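You operate a simulated robot arm through the tools that you are given. There is no shell and no other tool.

You run a simulated robot arm. Do the job below in one go: nothing can be reset, and whatever is moved stays where it is left.

Task
Fit the black block that matches the job card's wire size in the green edge unit.
Fine: shut its cover, turn its knob to twist and clamp it where it stands; leave the blue unit.

It is judged by the outcome, as a careful person would: the job done as asked, and still so three seconds after it is handed in. It fails if anything else is knocked over, pushed out of place, dropped, spilled or broken. A push-on lid holds only when it is set on centred and level and pressed home; a screw cap is set on level and turned clockwise until tight.

Robot
A 7-joint arm with a three-finger gripper, fixed in place. Base frame: the origin is at the foot of the arm, x ahead of it, y to its left, z up. Lengths are in mm, angles in degrees, forces in N, time in s.
Its first joint turns from -166.0 to 166.0 degrees. Payload 2.69 kg.
The tool frame sits at the grasp point between the pads (the TCP): z along the fingers, y along the line on which they close. The tips reach 30 mm beyond it. The gripper opens to 128 mm. The gripper's body begins 117 mm behind the TCP.
Orientation is that of the tool frame in the base frame, as a unit quaternion [x, y, z, w]. With the fingers straight down and closing along the base's y, the tool's x points along the base's -x, its y along +y and its z along -z.

Tools
- The arm moves only by the tool drive_tool. Its argument "increments" is a list of rows, each an object (a shift or turn left out is 0, a gripper value left out holds the last) with "linear": the shift along the tool's x, y, z in mm, a list of three; "rot": the turn, a rotation vector about the tool's x, y, z in rad, a list of three; "grip": the gripper command, from -1 (shut) to 1 (fully open), values between in proportion. In form: [{"linear": [dx, dy, dz], "rot": [rx, ry, rz], "grip": grip}, ...]. A call has 1 to 20 rows; each row is the pose to reach, as a shift and turn from the pose commanded when the call began, along the tool's axes at that moment. Rows are played at 5 a second. More than 50 mm and 8.6 degrees between two rows, or a gripper value outside its range, and nothing of the call is played. A pose out of reach is approached as far as the arm can. The call stops where the force on the tool passes 90 N (or 10 N more than at its start, if that is more) or the arm is blocked; 0.2 s more then pass. Each finger halts on what it meets, pressing with about 42 N; the grip force reading is that of the motor and also rises with nothing between the fingers. The clock runs only during rows and for 0.2 s after the last one: add rows that repeat a pose to give the fingers time. The reply holds the time, the measured pose of the TCP, the force on the tool along the base axes, the opening and the grip force, in the units named above and with some noise, with the torque about the TCP (base axes, N m) and any sound that the robot's microphone picked up, and new pictures: "show" is both (left out), scene, wrist or none.
- Cameras (640 x 400 px; columns grow to the right, rows downward): "scene" is fixed at [52.6, -491.2, 1834.2]; the picture's right is [0.74, -0.68, 0.00], its down [-0.35, -0.38, -0.86] and it looks along [0.58, 0.63, -0.52] (base axes); focal length 332 px, centre (320, 200). "wrist" rides on the gripper at [58, 54, -131] in the tool frame; the picture's right is [-0.68, 0.74, 0.00], its down [-0.62, -0.57, -0.55] and it looks along [-0.40, -0.37, 0.84] (tool axes); focal length 234 px, centre (320, 200). There is no depth. A picture from a camera that has moved, and an enlarged one, comes with that camera's place and axes in the base frame and with its lens. The place of the scene camera against the robot may be out by one fixed shift of up to 18 mm in any direction.
- slide_trunk(by): slides the trunk up (or, below 0, down) by that many mm; the arm rides with it, the base frame stays. It gives what a move gives, with no picture.
- zoom(camera, box): a new picture of the part [left, top, right, bottom] of that camera's present view, enlarged. It takes no simulated time.
- close_job(): hands the job in; it is judged then, once.

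Places have to be worked out from the pictures, the camera data and where the tool is seen. Open the gripper and draw the arm clear of the work before you hand the job in, unless the task says otherwise.

The tools are called after "Request:" as name(argument=value, ...) on one line, values as JSON. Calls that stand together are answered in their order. drive_tool: Moves the arm, as the interface text tells. Its arguments: {"type":"object","properties":{"increments":{"type":"array"},"show":{"type":"string","enum":["both","scene","wrist","none"]}},"required":["increments"]} The other tools are called the same way: slide_trunk (by) slides the trunk up or down; zoom (camera, box) takes an enlarged picture of a part of a camera's view; close_job () hands the job in.

At the start:

```text
time: 0.0
eef_pos: [532.6, 452.6, 1557.0]
orientation: [0.0, 1.0, 0.0, -0.001]
force: [-0.2, -0.7, 0.5]
torque: [0.0, -0.02, 0.0]
width: 128.0
grip_force: 0.0
trunk travel left (down, up): [-225.0, 125.0]
```

scene: 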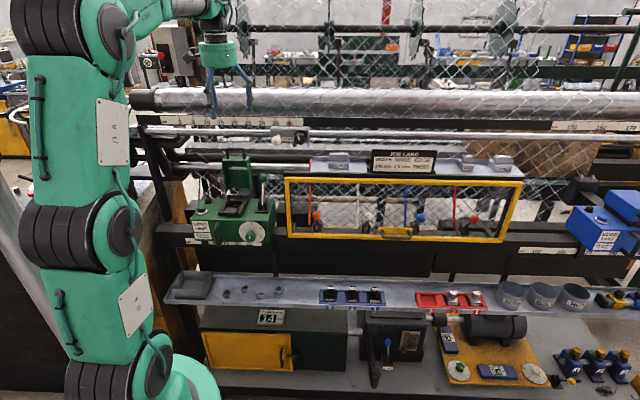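
wrist: 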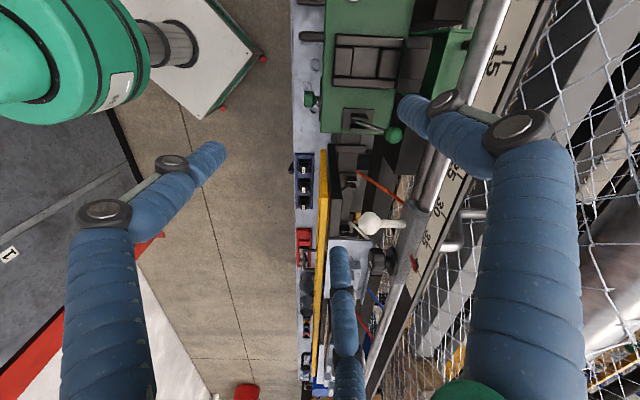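

I start by looking closely at the job card, the green unit, and the black blocks.

Request:
zoom(camera="scene", box=[340, 140, 460, 190])

Request:
zoom(camera="scene", box=[180, 140, 300, 260])

Request:
zoom(camera="scene", box=[300, 275, 400, 315])

Request:
zoom(camera="scene", box=[160, 260, 400, 400])

Request:
zoom(camera="wrist", box=[280, 0, 480, 220])

```text
5.33 times, centred on (400, 165) of scene
camera zoom: at [52.6, -491.2, 1834.2], right [0.74, -0.68, 0.0], down [-0.35, -0.38, -0.86], along [0.58, 0.63, -0.52], focal length 1768 px, centre (-107, 387)
```

zoom: 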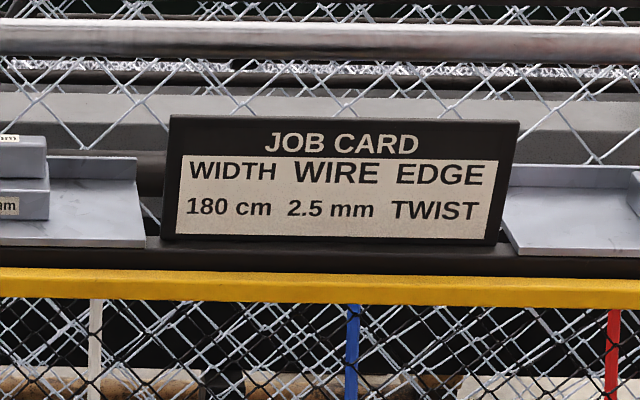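

```text
3.33 times, centred on (240, 200) of scene
camera zoom: at [52.6, -491.2, 1834.2], right [0.74, -0.68, 0.0], down [-0.35, -0.38, -0.86], along [0.58, 0.63, -0.52], focal length 1105 px, centre (587, 200)
```

zoom: 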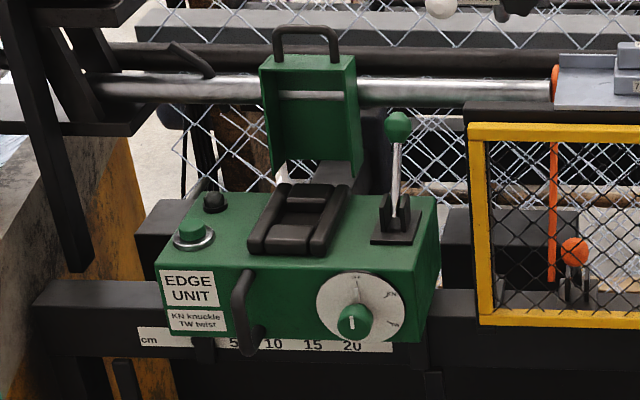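

```text
6.40 times, centred on (350, 295) of scene
camera zoom: at [52.6, -491.2, 1834.2], right [0.74, -0.68, 0.0], down [-0.35, -0.38, -0.86], along [0.58, 0.63, -0.52], focal length 2122 px, centre (128, -408)
```

zoom: 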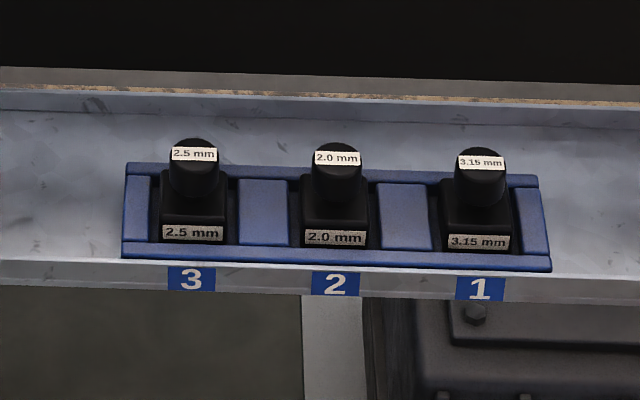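

```text
2.67 times, centred on (280, 330) of scene
camera zoom: at [52.6, -491.2, 1834.2], right [0.74, -0.68, 0.0], down [-0.35, -0.38, -0.86], along [0.58, 0.63, -0.52], focal length 884 px, centre (427, -147)
```

zoom: 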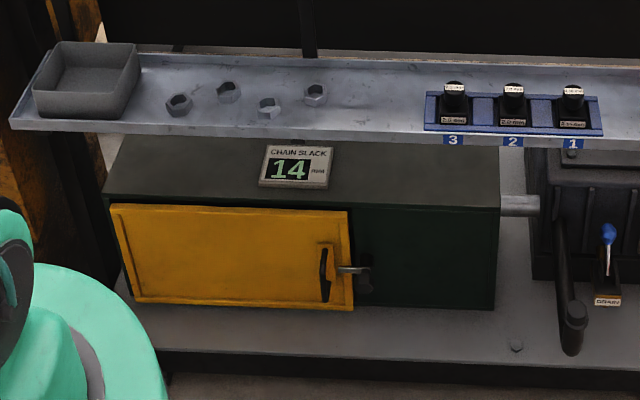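

```text
1.82 times, centred on (380, 110) of wrist
camera zoom: at [472.4, 507.0, 1689.9], right [0.68, 0.74, 0.0], down [0.62, -0.57, 0.55], along [0.4, -0.37, -0.84], focal length 426 px, centre (211, 364)
```

zoom: 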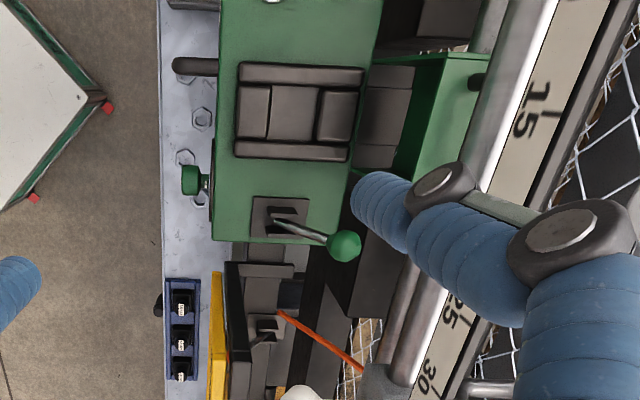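

The card says 2.5 mm, so it's block 3 on the tray. The green unit has an open cover, a dial at the front, and a ball lever. I rotate the gripper so it closes along the machine and drop slightly for a closer look.

Request:
drive_tool(increments=[{"linear": [5, 1, 20], "rot": [0, 0, -0.138]}, {"linear": [10, 2, 40], "rot": [0, 0, -0.276]}, {"linear": [15, 3, 60], "rot": [0, 0, -0.414]}, {"linear": [20, 4, 80], "rot": [0, 0, -0.552]}, {"linear": [24, 5, 105], "rot": [0, 0, -0.69]}, {"linear": [28, 6.6, 127], "rot": [0, 0, -0.827]}, {"linear": [28, 6.6, 127], "rot": [0, 0, -0.827]}])

```text
time: 1.6
eef_pos: [500.9, 459.9, 1432.8]
orientation: [-0.402, 0.916, 0.0, 0.0]
force: [0.2, 0.0, -0.3]
torque: [0.02, -0.01, -0.01]
width: 128.0
grip_force: 0.1
trunk travel left (down, up): [-225.0, 125.0]
camera wrist: at [422.0, 453.6, 1563.2], right [-0.09, 1.0, 0.0], down [0.83, 0.07, 0.55], along [0.55, 0.05, -0.84], focal length 234 px, centre (320, 200)
```

scene: 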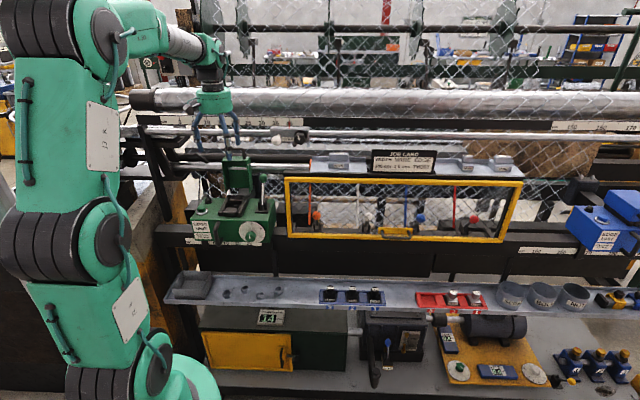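
wrist: 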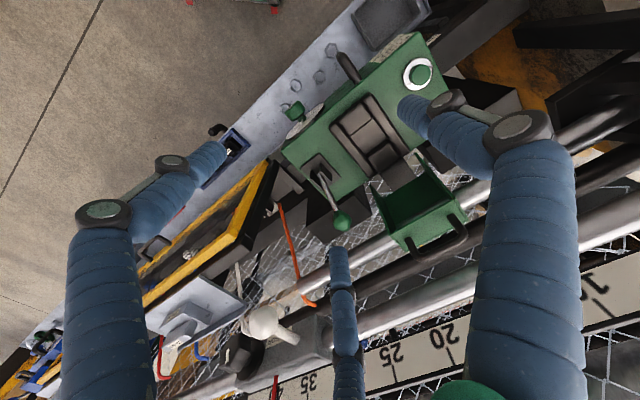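

Good viewing angle. I zoom in on the unit from both cameras for detail.

Request:
zoom(camera="wrist", box=[270, 30, 480, 260])

Request:
zoom(camera="scene", box=[215, 145, 285, 195])

Request:
zoom(camera="scene", box=[185, 190, 285, 255])

Request:
zoom(camera="wrist", box=[270, 130, 400, 250])

Request:
zoom(camera="scene", box=[520, 180, 640, 260])

```text
1.74 times, centred on (375, 145) of wrist
camera zoom: at [422.0, 453.6, 1563.2], right [-0.09, 1.0, 0.0], down [0.83, 0.07, 0.55], along [0.55, 0.05, -0.84], focal length 407 px, centre (224, 296)
```

zoom: 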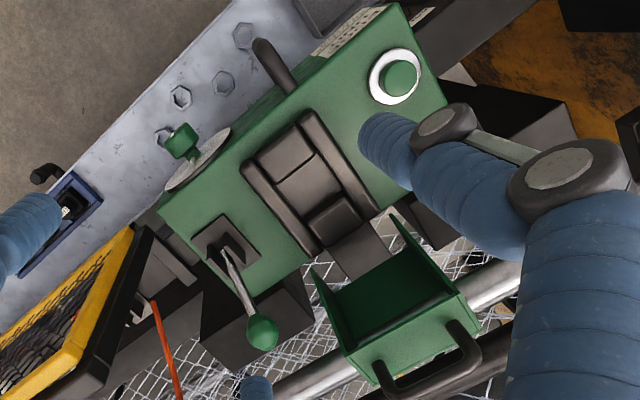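

```text
8.00 times, centred on (250, 170) of scene
camera zoom: at [52.6, -491.2, 1834.2], right [0.74, -0.68, 0.0], down [-0.35, -0.38, -0.86], along [0.58, 0.63, -0.52], focal length 2652 px, centre (880, 440)
```

zoom: 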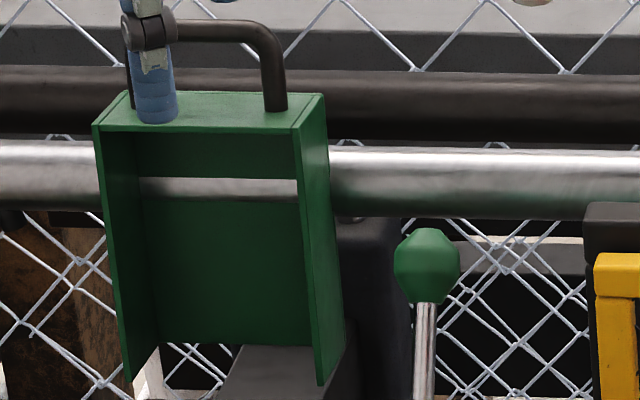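

```text
6.15 times, centred on (235, 222) of scene
camera zoom: at [52.6, -491.2, 1834.2], right [0.74, -0.68, 0.0], down [-0.35, -0.38, -0.86], along [0.58, 0.63, -0.52], focal length 2040 px, centre (843, 62)
```

zoom: 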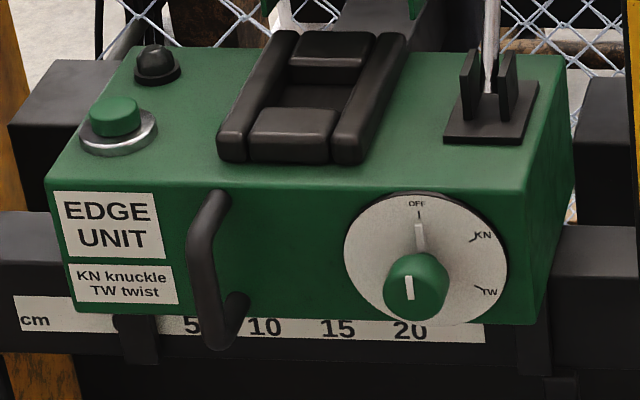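

```text
3.33 times, centred on (335, 190) of wrist
camera zoom: at [422.0, 453.6, 1563.2], right [-0.09, 1.0, 0.0], down [0.83, 0.07, 0.55], along [0.55, 0.05, -0.84], focal length 781 px, centre (270, 233)
```

zoom: 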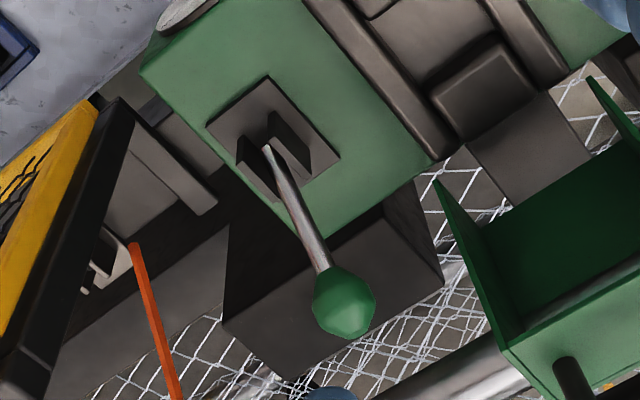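

```text
5.00 times, centred on (580, 220) of scene
camera zoom: at [52.6, -491.2, 1834.2], right [0.74, -0.68, 0.0], down [-0.35, -0.38, -0.86], along [0.58, 0.63, -0.52], focal length 1658 px, centre (-980, 100)
```

zoom: 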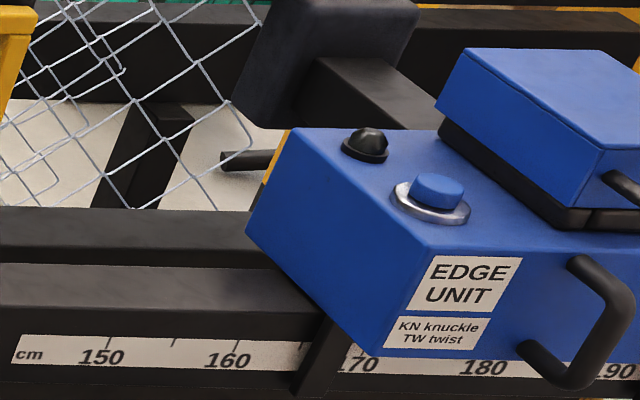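

Unit details: dial OFF (12 o'clock), KN, TW (about 3:30); lever in a clevis beside the pocket. I now move in front of the guard, above block 3 on the tray, to locate it precisely.

Request:
drive_tool(increments=[{"linear": [30, -30, 0]}, {"linear": [60, -60, 0]}, {"linear": [78, -100, 10]}, {"linear": [78, -145, 20]}, {"linear": [78, -190, 30]}, {"linear": [78, -235, 40]}, {"linear": [78, -280, 50]}, {"linear": [78, -320, 75]}, {"linear": [78, -353, 110]}, {"linear": [78, -353, 155]}, {"linear": [78, -353, 200]}, {"linear": [78, -353, 245]}, {"linear": [78, -353, 290]}, {"linear": [78, -353, 333]}, {"linear": [78, -353, 333]}])

```text
time: 4.8
eef_pos: [708.9, 162.4, 1097.4]
orientation: [-0.402, 0.915, 0.0, 0.0]
force: [0.0, -0.2, -0.3]
torque: [-0.01, 0.04, 0.04]
width: 128.0
grip_force: 0.1
trunk travel left (down, up): [-225.0, 125.0]
camera wrist: at [629.6, 155.1, 1228.9], right [-0.08, 1.0, 0.0], down [0.83, 0.07, 0.55], along [0.55, 0.05, -0.84], focal length 234 px, centre (320, 200)
```

scene: 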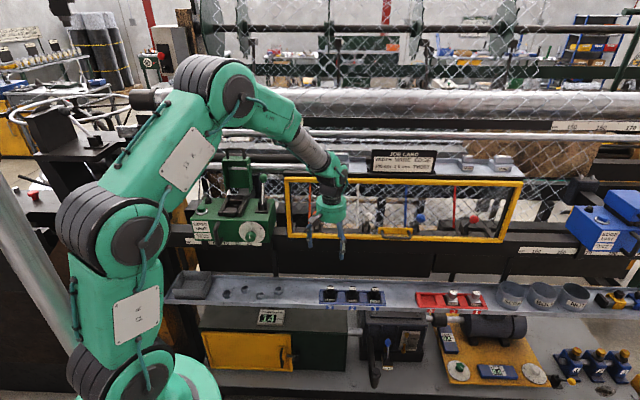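
wrist: 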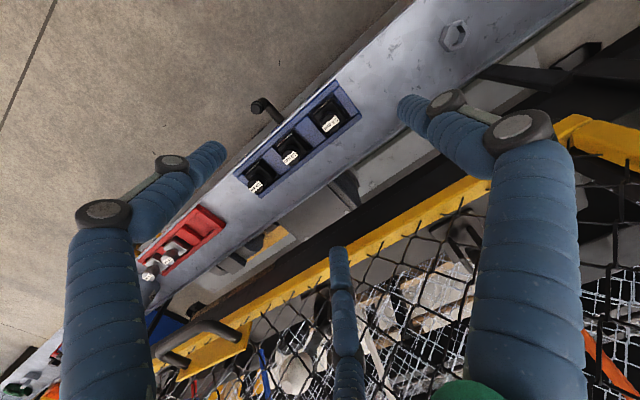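

I zoom to get the exact pixel location of block 3 (nearest the nuts, smallest u) and confirm its label.

Request:
zoom(camera="wrist", box=[220, 60, 380, 220])

Request:
zoom(camera="scene", box=[290, 190, 390, 310])

```text
2.50 times, centred on (300, 140) of wrist
camera zoom: at [629.6, 155.1, 1228.9], right [-0.08, 1.0, 0.0], down [0.83, 0.07, 0.55], along [0.55, 0.05, -0.84], focal length 585 px, centre (370, 350)
```

zoom: 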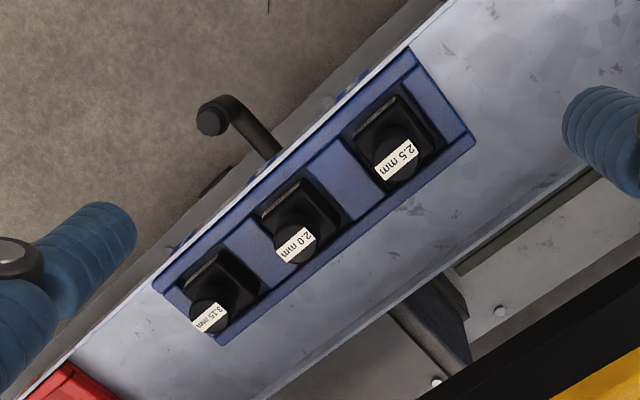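

```text
3.33 times, centred on (340, 250) of scene
camera zoom: at [52.6, -491.2, 1834.2], right [0.74, -0.68, 0.0], down [-0.35, -0.38, -0.86], along [0.58, 0.63, -0.52], focal length 1105 px, centre (253, 33)
```

zoom: 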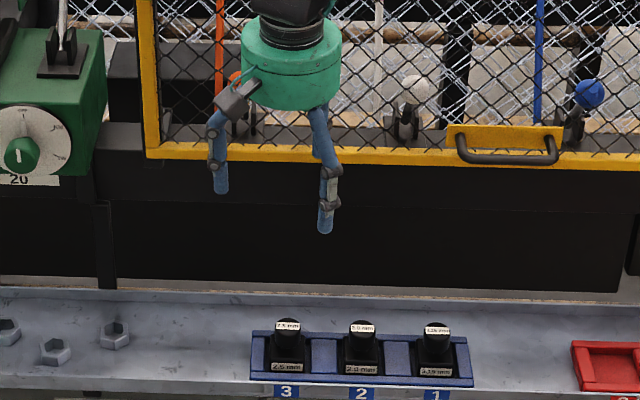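

The block labels confirm block 3 = 2.5 mm. The hand's fingers look odd in the picture, so I close and reopen the gripper in free air to see where the pads really meet.

Request:
drive_tool(increments=[{"linear": [0, 0, 0], "grip": -1}, {"linear": [0, 0, 0], "grip": -1}, {"linear": [0, 0, 0], "grip": -1}, {"linear": [0, 0, 0], "grip": -1}])

Request:
zoom(camera="scene", box=[290, 180, 390, 260])

Request:
drive_tool(increments=[{"linear": [0, 0, 0], "grip": 0.0}, {"linear": [0, 0, 0], "grip": 0.0}, {"linear": [0, 0, 0], "grip": 0.0}])

Request:
zoom(camera="scene", box=[290, 180, 390, 260])

```text
time: 5.8
eef_pos: [708.7, 162.6, 1098.0]
orientation: [-0.401, 0.916, 0.0, 0.0]
force: [0.0, 0.2, 0.0]
torque: [0.01, -0.05, 0.01]
width: 2.2
grip_force: 31.4
trunk travel left (down, up): [-225.0, 125.0]
camera wrist: at [629.1, 155.1, 1229.4], right [-0.08, 1.0, 0.0], down [0.83, 0.07, 0.55], along [0.55, 0.05, -0.84], focal length 234 px, centre (320, 200)
```

scene: 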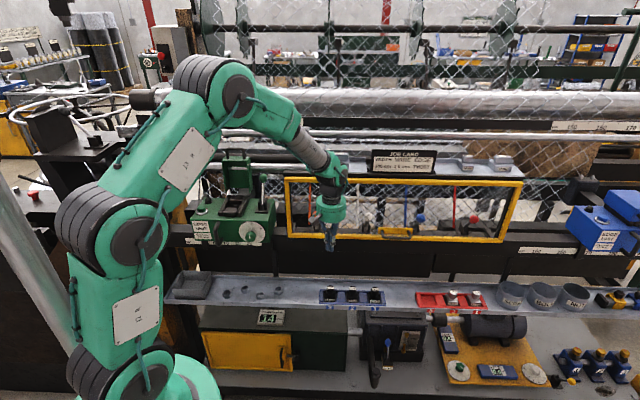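
wrist: 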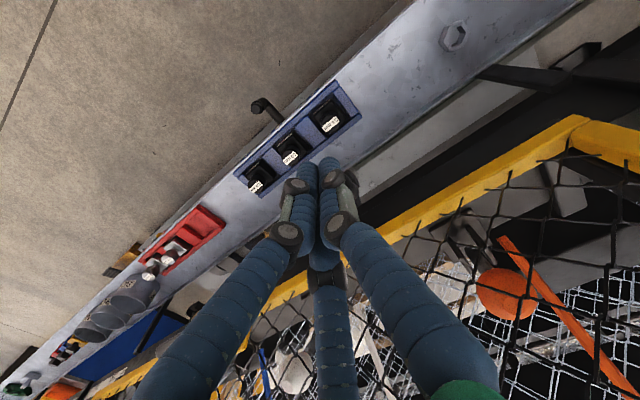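

```text
5.00 times, centred on (340, 220) of scene
camera zoom: at [52.6, -491.2, 1834.2], right [0.74, -0.68, 0.0], down [-0.35, -0.38, -0.86], along [0.58, 0.63, -0.52], focal length 1658 px, centre (220, 100)
```

zoom: 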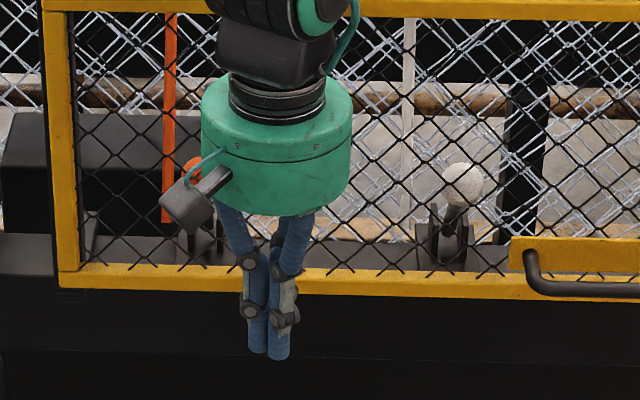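

```text
time: 6.6
eef_pos: [706.9, 161.7, 1097.1]
orientation: [-0.402, 0.915, 0.0, -0.001]
force: [0.6, -0.1, -0.4]
torque: [0.01, 0.02, 0.02]
width: 63.8
grip_force: 0.0
trunk travel left (down, up): [-225.0, 125.0]
camera wrist: at [629.1, 155.0, 1229.4], right [-0.08, 1.0, 0.0], down [0.83, 0.07, 0.55], along [0.55, 0.05, -0.84], focal length 234 px, centre (320, 200)
```

scene: 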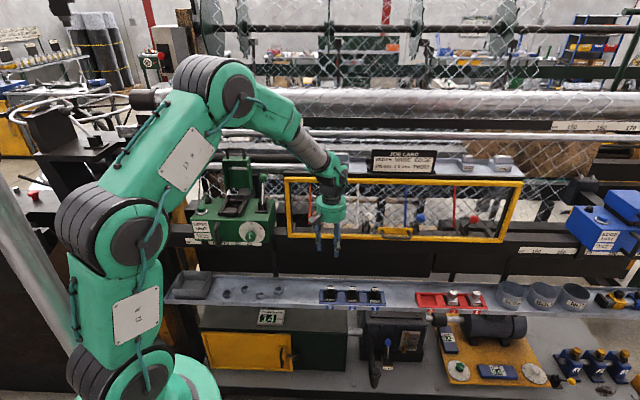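
wrist: 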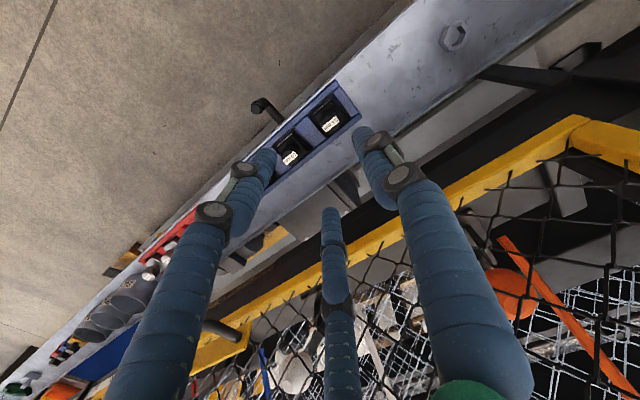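

```text
5.00 times, centred on (340, 220) of scene
camera zoom: at [52.6, -491.2, 1834.2], right [0.74, -0.68, 0.0], down [-0.35, -0.38, -0.86], along [0.58, 0.63, -0.52], focal length 1658 px, centre (220, 100)
```

zoom: 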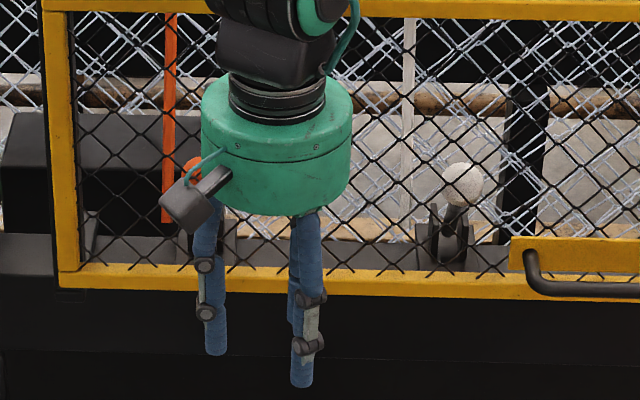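

The fingers close concentrically on the TCP. Block 3's knob top is at about u≈412, v≈623 in machine axes, z≈860. I descend above it for a closer look.

Request:
drive_tool(increments=[{"linear": [-12, 0, 40], "grip": 0.0}, {"linear": [-23.5, 0, 80]}, {"linear": [-23.5, 0, 115]}, {"linear": [-23.5, 0, 137]}, {"linear": [-23.5, 0, 137]}])

Request:
zoom(camera="wrist", box=[240, 80, 400, 200])

```text
time: 7.3
eef_pos: [720.8, 176.0, 1001.7]
orientation: [-0.401, 0.916, 0.001, -0.002]
force: [-19.8, -17.7, -6.8]
torque: [2.36, -3.13, 0.76]
width: 64.2
grip_force: 0.1
trunk travel left (down, up): [-225.0, 125.0]
stopped in row 3: the force on the tool passed its limit at 124 N (the readings are from after the stop); the commanded pose is now the measured one
camera wrist: at [642.1, 171.1, 1132.6], right [-0.08, 1.0, 0.0], down [0.84, 0.07, 0.54], along [0.54, 0.04, -0.84], focal length 234 px, centre (320, 200)
```

scene: 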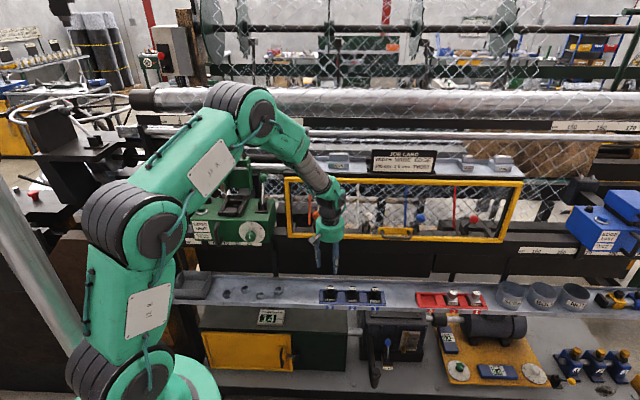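
wrist: 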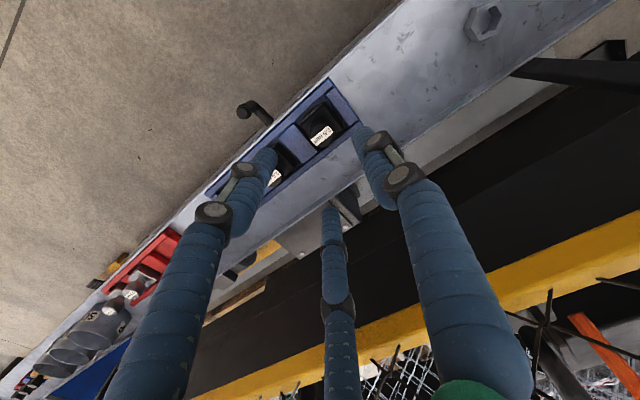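

```text
3.33 times, centred on (320, 140) of wrist
camera zoom: at [642.1, 171.1, 1132.6], right [-0.08, 1.0, 0.0], down [0.84, 0.07, 0.54], along [0.54, 0.04, -0.84], focal length 781 px, centre (320, 400)
```

zoom: 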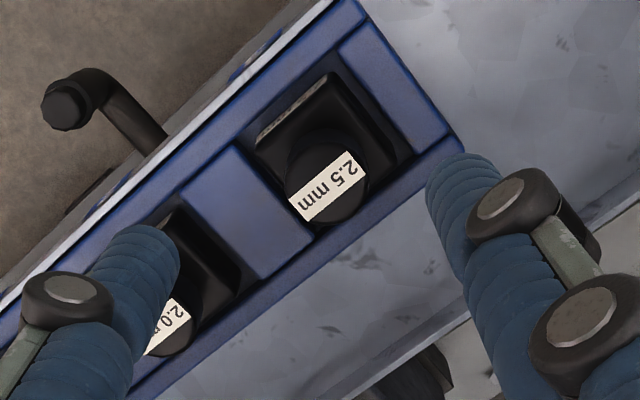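

The hand's upper body touched the guard (force along −v, about 160 mm above the TCP). I back away, tilt the tool 20° about the closing axis so the body leans toward the operator side, and then return above the block.

Request:
drive_tool(increments=[{"linear": [25, 0, 0], "grip": 0.0}, {"linear": [45, 0, 0]}, {"linear": [45, 0, 0], "rot": [0, -0.13, 0]}, {"linear": [45, 0, 0], "rot": [0, -0.26, 0]}, {"linear": [45, 0, 0], "rot": [0, -0.349, 0]}, {"linear": [45, 0, 0], "rot": [0, -0.349, 0]}])

Request:
zoom(camera="scene", box=[270, 140, 550, 320])

```text
time: 8.7
eef_pos: [692.2, 147.7, 1001.5]
orientation: [-0.395, 0.902, 0.07, 0.159]
force: [-0.9, -0.5, 0.0]
torque: [0.01, 0.0, 0.0]
width: 63.7
grip_force: 0.1
trunk travel left (down, up): [-225.0, 125.0]
camera wrist: at [585.1, 110.1, 1106.9], right [-0.11, 0.97, 0.23], down [0.68, -0.1, 0.73], along [0.72, 0.24, -0.65], focal length 234 px, centre (320, 200)
```

scene: 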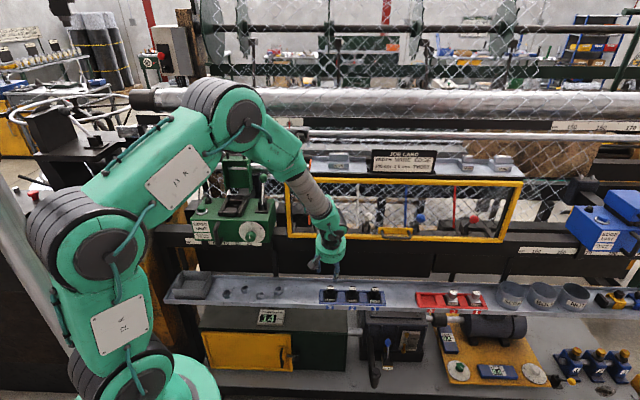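
wrist: 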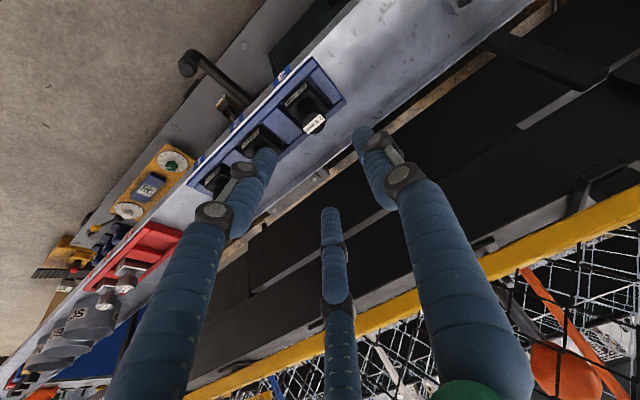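

```text
2.22 times, centred on (410, 230) of scene
camera zoom: at [52.6, -491.2, 1834.2], right [0.74, -0.68, 0.0], down [-0.35, -0.38, -0.86], along [0.58, 0.63, -0.52], focal length 737 px, centre (120, 133)
```

zoom: 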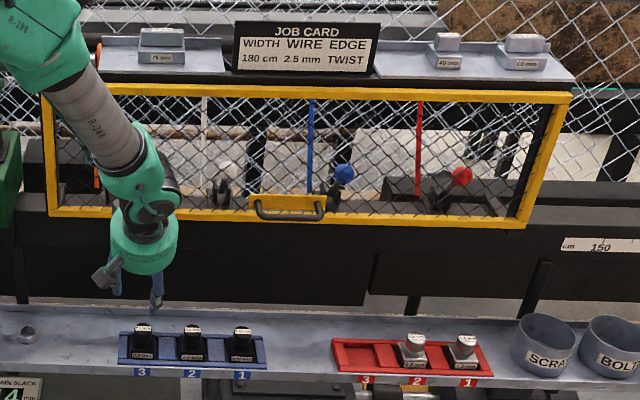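

Clear now, and the guard is unmoved. Block 3 knob is at u≈412, v≈623, top z≈860. I move along the tool axis to just above it.

Request:
drive_tool(increments=[{"linear": [0, -1, 35], "grip": 0.0}, {"linear": [-1, -2, 70]}, {"linear": [-2, -2.2, 98]}, {"linear": [-2, -2.2, 108.8]}, {"linear": [-2, -2.2, 108.8]}])

Request:
zoom(camera="wrist", box=[240, 60, 400, 180])

Request:
zoom(camera="scene", box=[290, 210, 410, 310])

```text
time: 9.9
eef_pos: [720.6, 173.3, 901.5]
orientation: [-0.396, 0.902, 0.07, 0.158]
force: [0.2, -0.7, -0.5]
torque: [0.03, 0.02, -0.02]
width: 64.0
grip_force: 0.1
trunk travel left (down, up): [-225.0, 125.0]
camera wrist: at [613.5, 136.9, 1005.2], right [-0.11, 0.97, 0.23], down [0.68, -0.09, 0.73], along [0.72, 0.24, -0.65], focal length 234 px, centre (320, 200)
```

scene: 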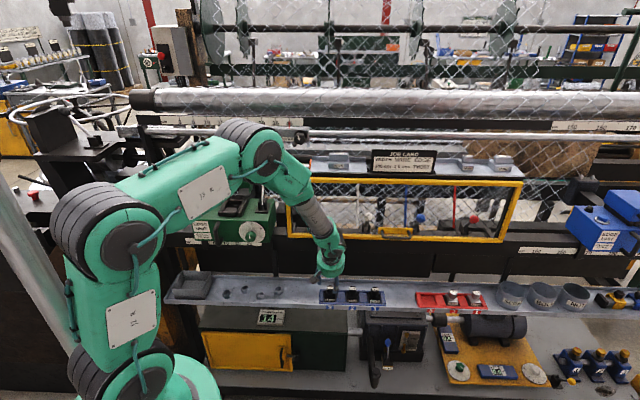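
wrist: 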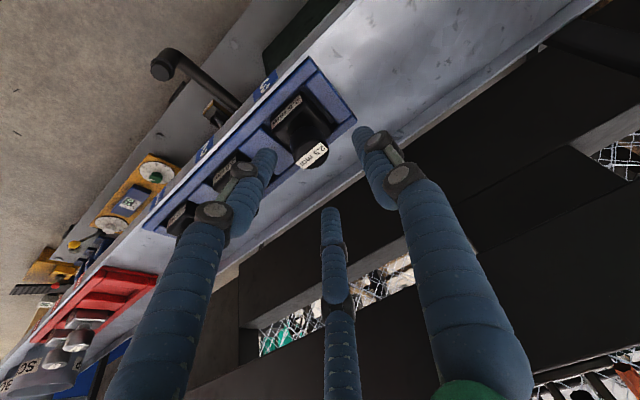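

```text
3.33 times, centred on (320, 120) of wrist
camera zoom: at [613.5, 136.9, 1005.2], right [-0.11, 0.97, 0.23], down [0.68, -0.09, 0.73], along [0.72, 0.24, -0.65], focal length 781 px, centre (320, 467)
```

zoom: 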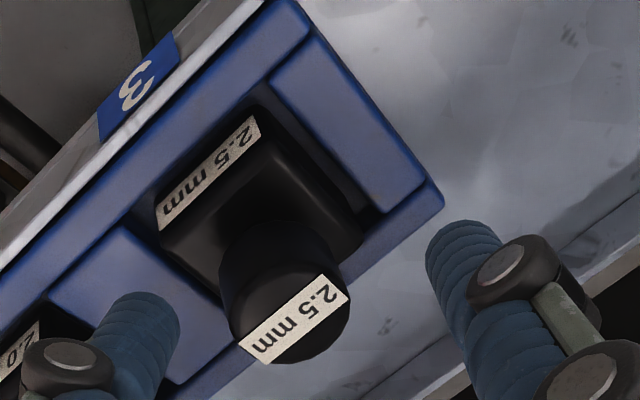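

```text
4.00 times, centred on (350, 260) of scene
camera zoom: at [52.6, -491.2, 1834.2], right [0.74, -0.68, 0.0], down [-0.35, -0.38, -0.86], along [0.58, 0.63, -0.52], focal length 1326 px, centre (200, -40)
```

zoom: 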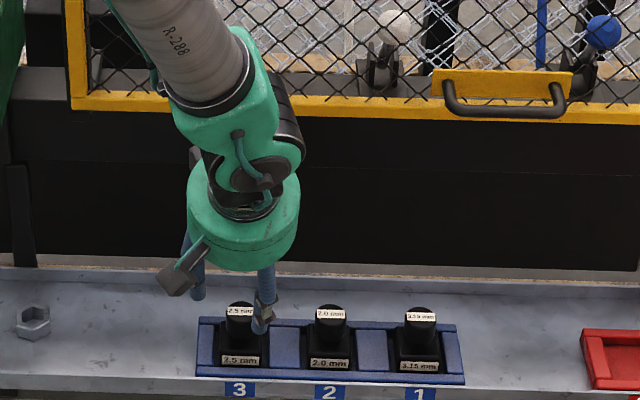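

Knob centre is about 1 mm off the tool's centre plane; block top is ≈818, knob top ≈857. I descend vertically 43 mm and close on the knob.

Request:
drive_tool(increments=[{"linear": [7, 1, 20], "grip": 0.0}, {"linear": [14.2, 1.4, 40.6]}, {"linear": [14.2, 1.4, 40.6]}, {"linear": [14.2, 1.4, 40.6], "grip": -1}, {"linear": [14.2, 1.4, 40.6], "grip": -1}, {"linear": [14.2, 1.4, 40.6], "grip": -1}, {"linear": [14.2, 1.4, 40.6], "grip": -1}])

Request:
zoom(camera="scene", box=[290, 230, 410, 310])

```text
time: 11.5
eef_pos: [721.7, 172.5, 859.3]
orientation: [-0.396, 0.902, 0.07, 0.158]
force: [5.2, 0.8, 10.9]
torque: [0.13, -0.03, -0.05]
width: 33.0
grip_force: 41.7
trunk travel left (down, up): [-225.0, 125.0]
camera wrist: at [614.4, 135.8, 964.0], right [-0.11, 0.97, 0.23], down [0.68, -0.09, 0.73], along [0.72, 0.24, -0.65], focal length 234 px, centre (320, 200)
```

scene: 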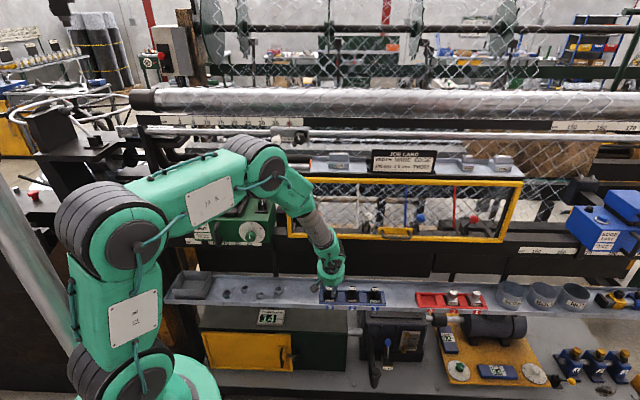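
wrist: 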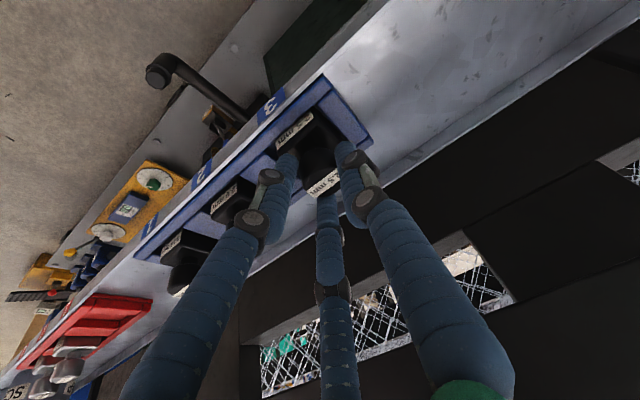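

```text
5.00 times, centred on (350, 270) of scene
camera zoom: at [52.6, -491.2, 1834.2], right [0.74, -0.68, 0.0], down [-0.35, -0.38, -0.86], along [0.58, 0.63, -0.52], focal length 1658 px, centre (170, -150)
```

zoom: 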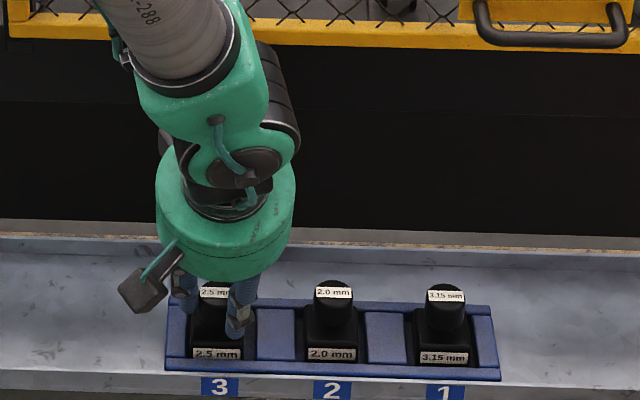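

Gripped at 33 mm width. I lift straight up 60 mm and check that the block comes along.

Request:
drive_tool(increments=[{"linear": [-5.1, 0, -14.1], "grip": -1}, {"linear": [-12, 0, -33]}, {"linear": [-20.5, 0, -56.4]}, {"linear": [-20.5, 0, -56.4]}])

Request:
zoom(camera="scene", box=[290, 210, 410, 310])

Request:
zoom(camera="wrist", box=[220, 60, 420, 240])

```text
time: 12.5
eef_pos: [720.2, 176.2, 918.9]
orientation: [-0.396, 0.902, 0.07, 0.158]
force: [-0.4, -0.5, -0.4]
torque: [0.0, -0.02, -0.01]
width: 2.2
grip_force: 31.3
trunk travel left (down, up): [-225.0, 125.0]
camera wrist: at [613.0, 138.7, 1021.5], right [-0.11, 0.97, 0.23], down [0.68, -0.09, 0.72], along [0.72, 0.24, -0.65], focal length 234 px, centre (320, 200)
```

scene: 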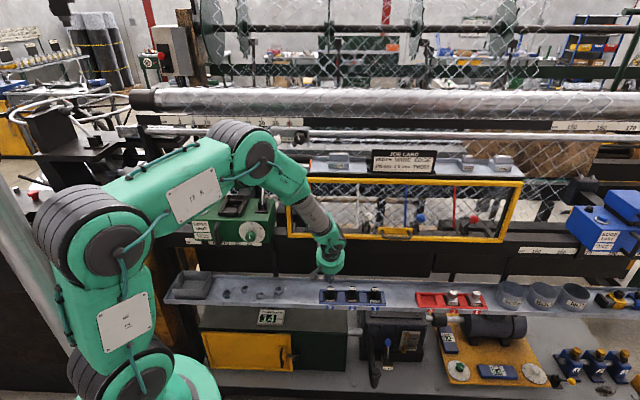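
wrist: 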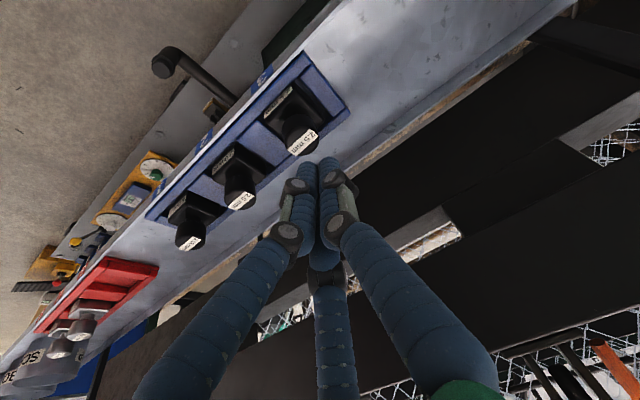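

```text
4.00 times, centred on (350, 260) of scene
camera zoom: at [52.6, -491.2, 1834.2], right [0.74, -0.68, 0.0], down [-0.35, -0.38, -0.86], along [0.58, 0.63, -0.52], focal length 1326 px, centre (200, -40)
```

zoom: 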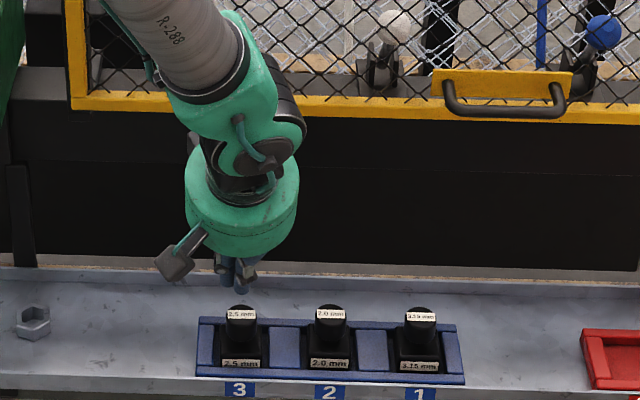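

```text
2.22 times, centred on (320, 150) of wrist
camera zoom: at [613.0, 138.7, 1021.5], right [-0.11, 0.97, 0.23], down [0.68, -0.09, 0.72], along [0.72, 0.24, -0.65], focal length 520 px, centre (320, 311)
```

zoom: 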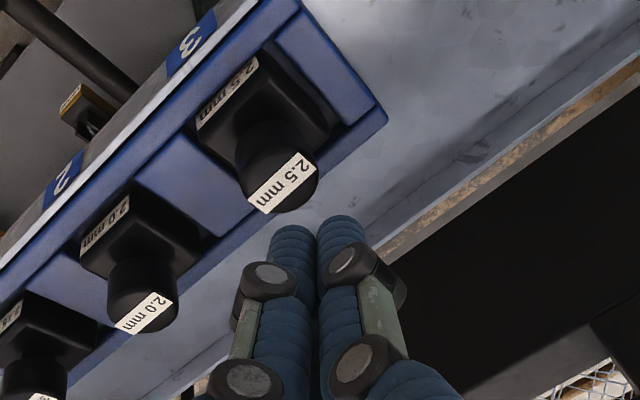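

The grip slipped off; the block is still seated in its socket. The 20° tilt likely gave a poor hold, so I open, reduce the tilt to about 8°, and re-check the alignment above the knob.

Request:
drive_tool(increments=[{"linear": [0, 0, 0], "grip": 0.0}, {"linear": [0, 0, 0], "grip": 0.0}, {"linear": [0, -1, 0], "rot": [0, 0.1, 0]}, {"linear": [0, -2, 0], "rot": [0, 0.209, 0]}, {"linear": [0, -2, 0], "rot": [0, 0.209, 0]}])

Request:
zoom(camera="wrist", box=[220, 60, 420, 240])

Request:
zoom(camera="scene", box=[290, 210, 410, 310])

```text
time: 13.7
eef_pos: [721.3, 173.1, 917.6]
orientation: [-0.402, 0.913, 0.027, 0.061]
force: [1.2, 0.0, -0.4]
torque: [0.01, 0.03, -0.03]
width: 63.9
grip_force: 0.1
trunk travel left (down, up): [-225.0, 125.0]
camera wrist: at [631.4, 154.8, 1040.0], right [-0.09, 0.99, 0.09], down [0.78, 0.01, 0.63], along [0.62, 0.13, -0.77], focal length 234 px, centre (320, 200)
```

scene: 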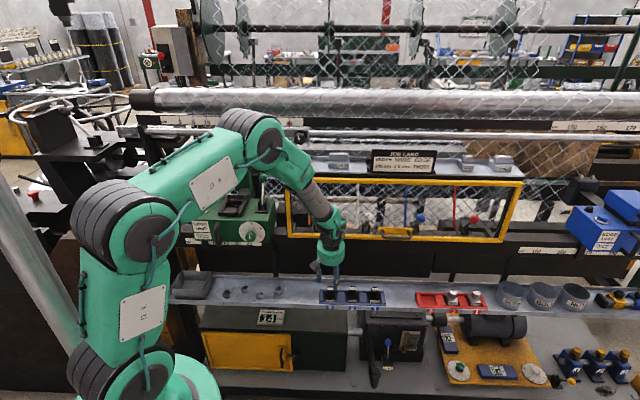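
wrist: 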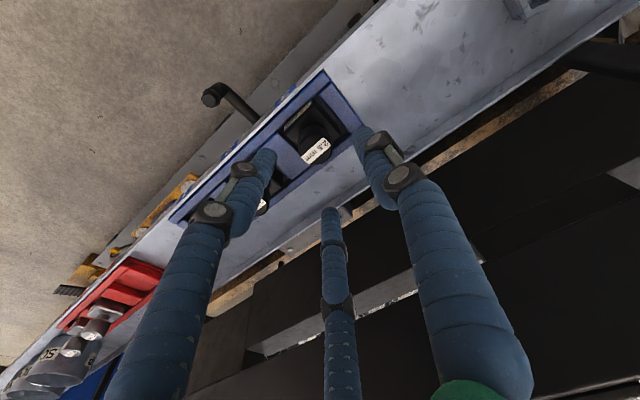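

```text
2.22 times, centred on (320, 150) of wrist
camera zoom: at [631.4, 154.8, 1040.0], right [-0.09, 0.99, 0.09], down [0.78, 0.01, 0.63], along [0.62, 0.13, -0.77], focal length 520 px, centre (320, 311)
```

zoom: 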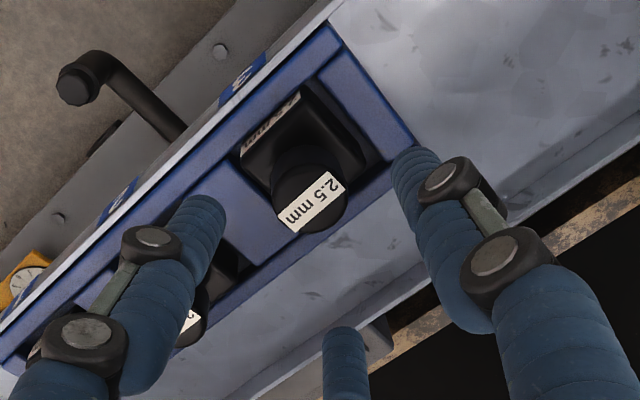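

```text
4.00 times, centred on (350, 260) of scene
camera zoom: at [52.6, -491.2, 1834.2], right [0.74, -0.68, 0.0], down [-0.35, -0.38, -0.86], along [0.58, 0.63, -0.52], focal length 1326 px, centre (200, -40)
```

zoom: 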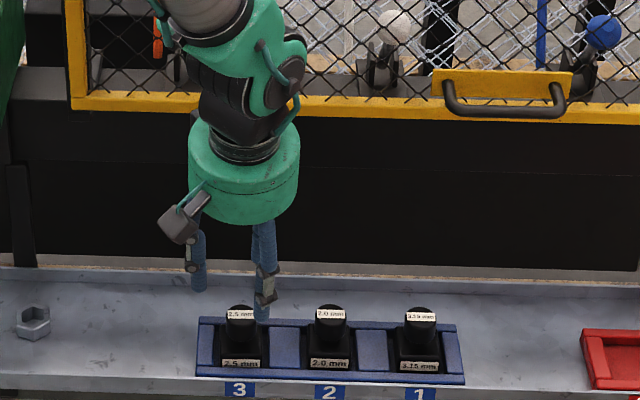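

Clear of the guard at 8° tilt, with the knob centred between the fingers (0.2 mm off). I descend 62 mm and read the force before closing.

Request:
drive_tool(increments=[{"linear": [3, 0, 30], "grip": 0.0}, {"linear": [5.5, 0, 52]}, {"linear": [6.4, 0, 61.7]}, {"linear": [6.4, 0, 61.7]}], show="wrist")

Request:
zoom(camera="wrist", box=[220, 60, 420, 240])

Request:
zoom(camera="scene", box=[290, 230, 410, 310])

```text
time: 14.7
eef_pos: [723.6, 175.8, 854.1]
orientation: [-0.401, 0.914, 0.028, 0.063]
force: [1.0, 0.0, -0.6]
torque: [0.01, 0.0, -0.02]
width: 63.8
grip_force: 0.0
trunk travel left (down, up): [-225.0, 125.0]
camera wrist: at [632.4, 156.2, 976.6], right [-0.09, 0.99, 0.09], down [0.78, 0.01, 0.63], along [0.62, 0.13, -0.77], focal length 234 px, centre (320, 200)
```

wrist: 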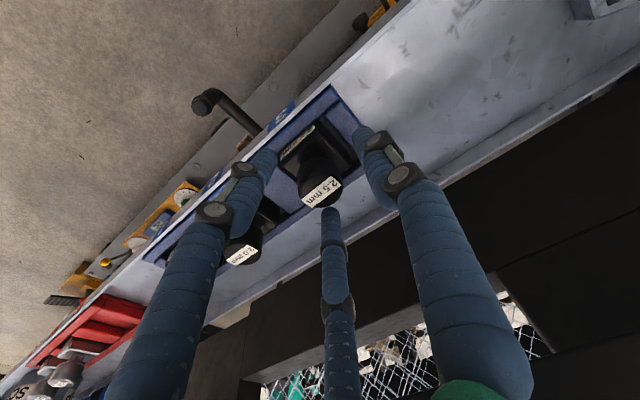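

```text
2.22 times, centred on (320, 150) of wrist
camera zoom: at [632.4, 156.2, 976.6], right [-0.09, 0.99, 0.09], down [0.78, 0.01, 0.63], along [0.62, 0.13, -0.77], focal length 520 px, centre (320, 311)
```

zoom: 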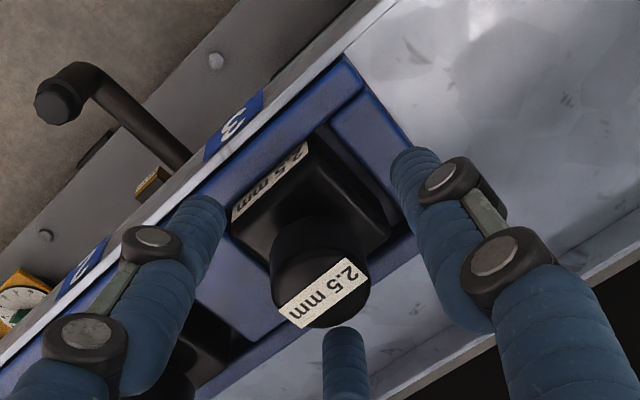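

```text
5.00 times, centred on (350, 270) of scene
camera zoom: at [52.6, -491.2, 1834.2], right [0.74, -0.68, 0.0], down [-0.35, -0.38, -0.86], along [0.58, 0.63, -0.52], focal length 1658 px, centre (170, -150)
```

zoom: 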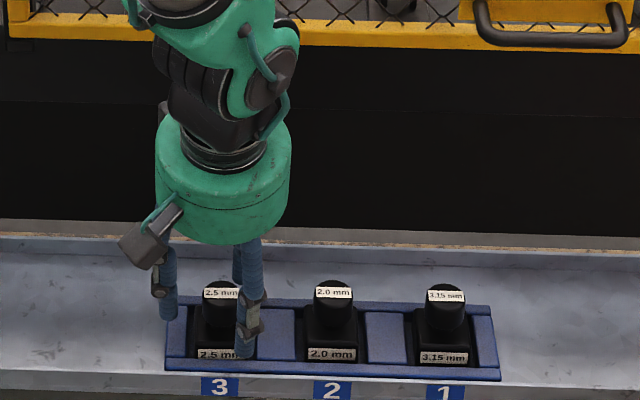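

Fingers straddle the knob with no contact force; the knob is centred within about 1 mm. I close and hold.

Request:
drive_tool(increments=[{"linear": [0, 0, 0], "grip": -1}, {"linear": [0, 0, 0], "grip": -1}, {"linear": [0, 0, 0], "grip": -1}, {"linear": [0, 0, 0], "grip": -1}, {"linear": [0, 0, 0], "grip": -1}], show="wrist")

Request:
zoom(camera="wrist", box=[220, 60, 420, 240])

Request:
zoom(camera="scene", box=[290, 230, 410, 310])

```text
time: 15.9
eef_pos: [724.1, 174.8, 854.6]
orientation: [-0.401, 0.913, 0.028, 0.064]
force: [5.7, 6.7, 5.8]
torque: [0.36, -0.05, -0.2]
width: 31.3
grip_force: 41.9
trunk travel left (down, up): [-225.0, 125.0]
camera wrist: at [632.9, 156.6, 977.1], right [-0.09, 0.99, 0.09], down [0.78, 0.01, 0.63], along [0.62, 0.13, -0.77], focal length 234 px, centre (320, 200)
```

wrist: 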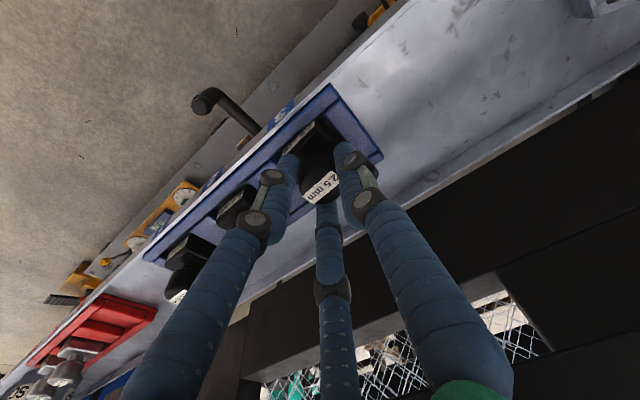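

```text
2.22 times, centred on (320, 150) of wrist
camera zoom: at [632.9, 156.6, 977.1], right [-0.09, 0.99, 0.09], down [0.78, 0.01, 0.63], along [0.62, 0.13, -0.77], focal length 520 px, centre (320, 311)
```

zoom: 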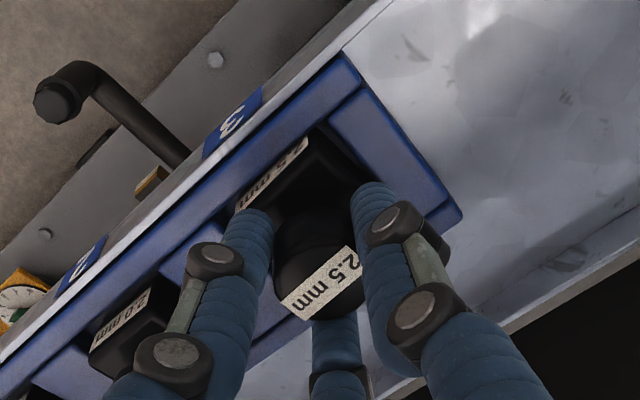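

```text
5.00 times, centred on (350, 270) of scene
camera zoom: at [52.6, -491.2, 1834.2], right [0.74, -0.68, 0.0], down [-0.35, -0.38, -0.86], along [0.58, 0.63, -0.52], focal length 1658 px, centre (170, -150)
```

zoom: 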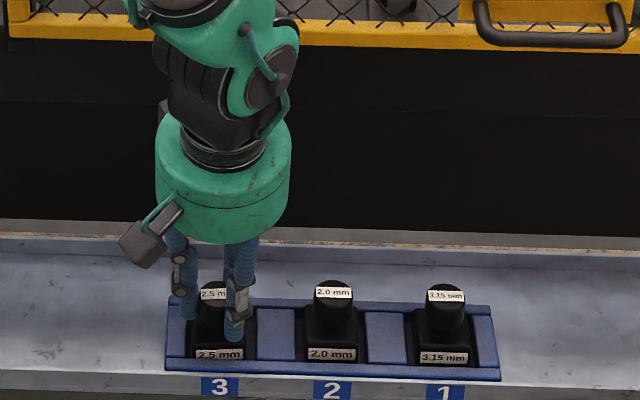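

Better grip: 31.3 mm. I lift slowly by 10 mm and check width.

Request:
drive_tool(increments=[{"linear": [-0.4, 0, -3], "grip": -1}, {"linear": [-0.8, 0, -6]}, {"linear": [-1.4, 0, -10]}, {"linear": [-1.4, 0, -10]}], show="wrist")

Request:
zoom(camera="scene", box=[290, 230, 410, 310])

```text
time: 16.9
eef_pos: [722.7, 175.7, 865.2]
orientation: [-0.402, 0.913, 0.029, 0.063]
force: [-0.2, 0.8, -4.8]
torque: [-0.01, 0.04, 0.03]
width: 30.8
grip_force: 42.1
trunk travel left (down, up): [-225.0, 125.0]
camera wrist: at [631.3, 155.6, 987.3], right [-0.09, 0.99, 0.09], down [0.78, 0.01, 0.63], along [0.62, 0.13, -0.77], focal length 234 px, centre (320, 200)
```

wrist: 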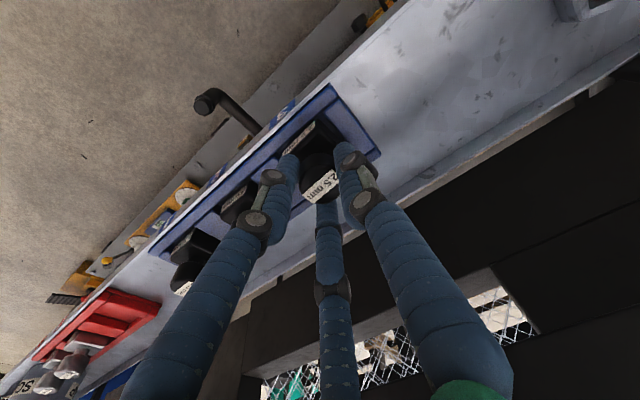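

```text
5.00 times, centred on (350, 270) of scene
camera zoom: at [52.6, -491.2, 1834.2], right [0.74, -0.68, 0.0], down [-0.35, -0.38, -0.86], along [0.58, 0.63, -0.52], focal length 1658 px, centre (170, -150)
```

zoom: 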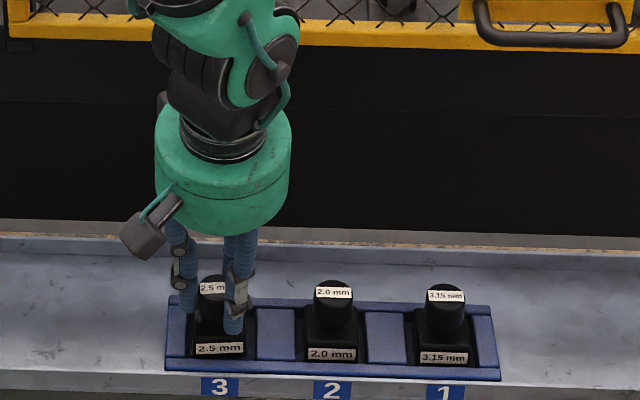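

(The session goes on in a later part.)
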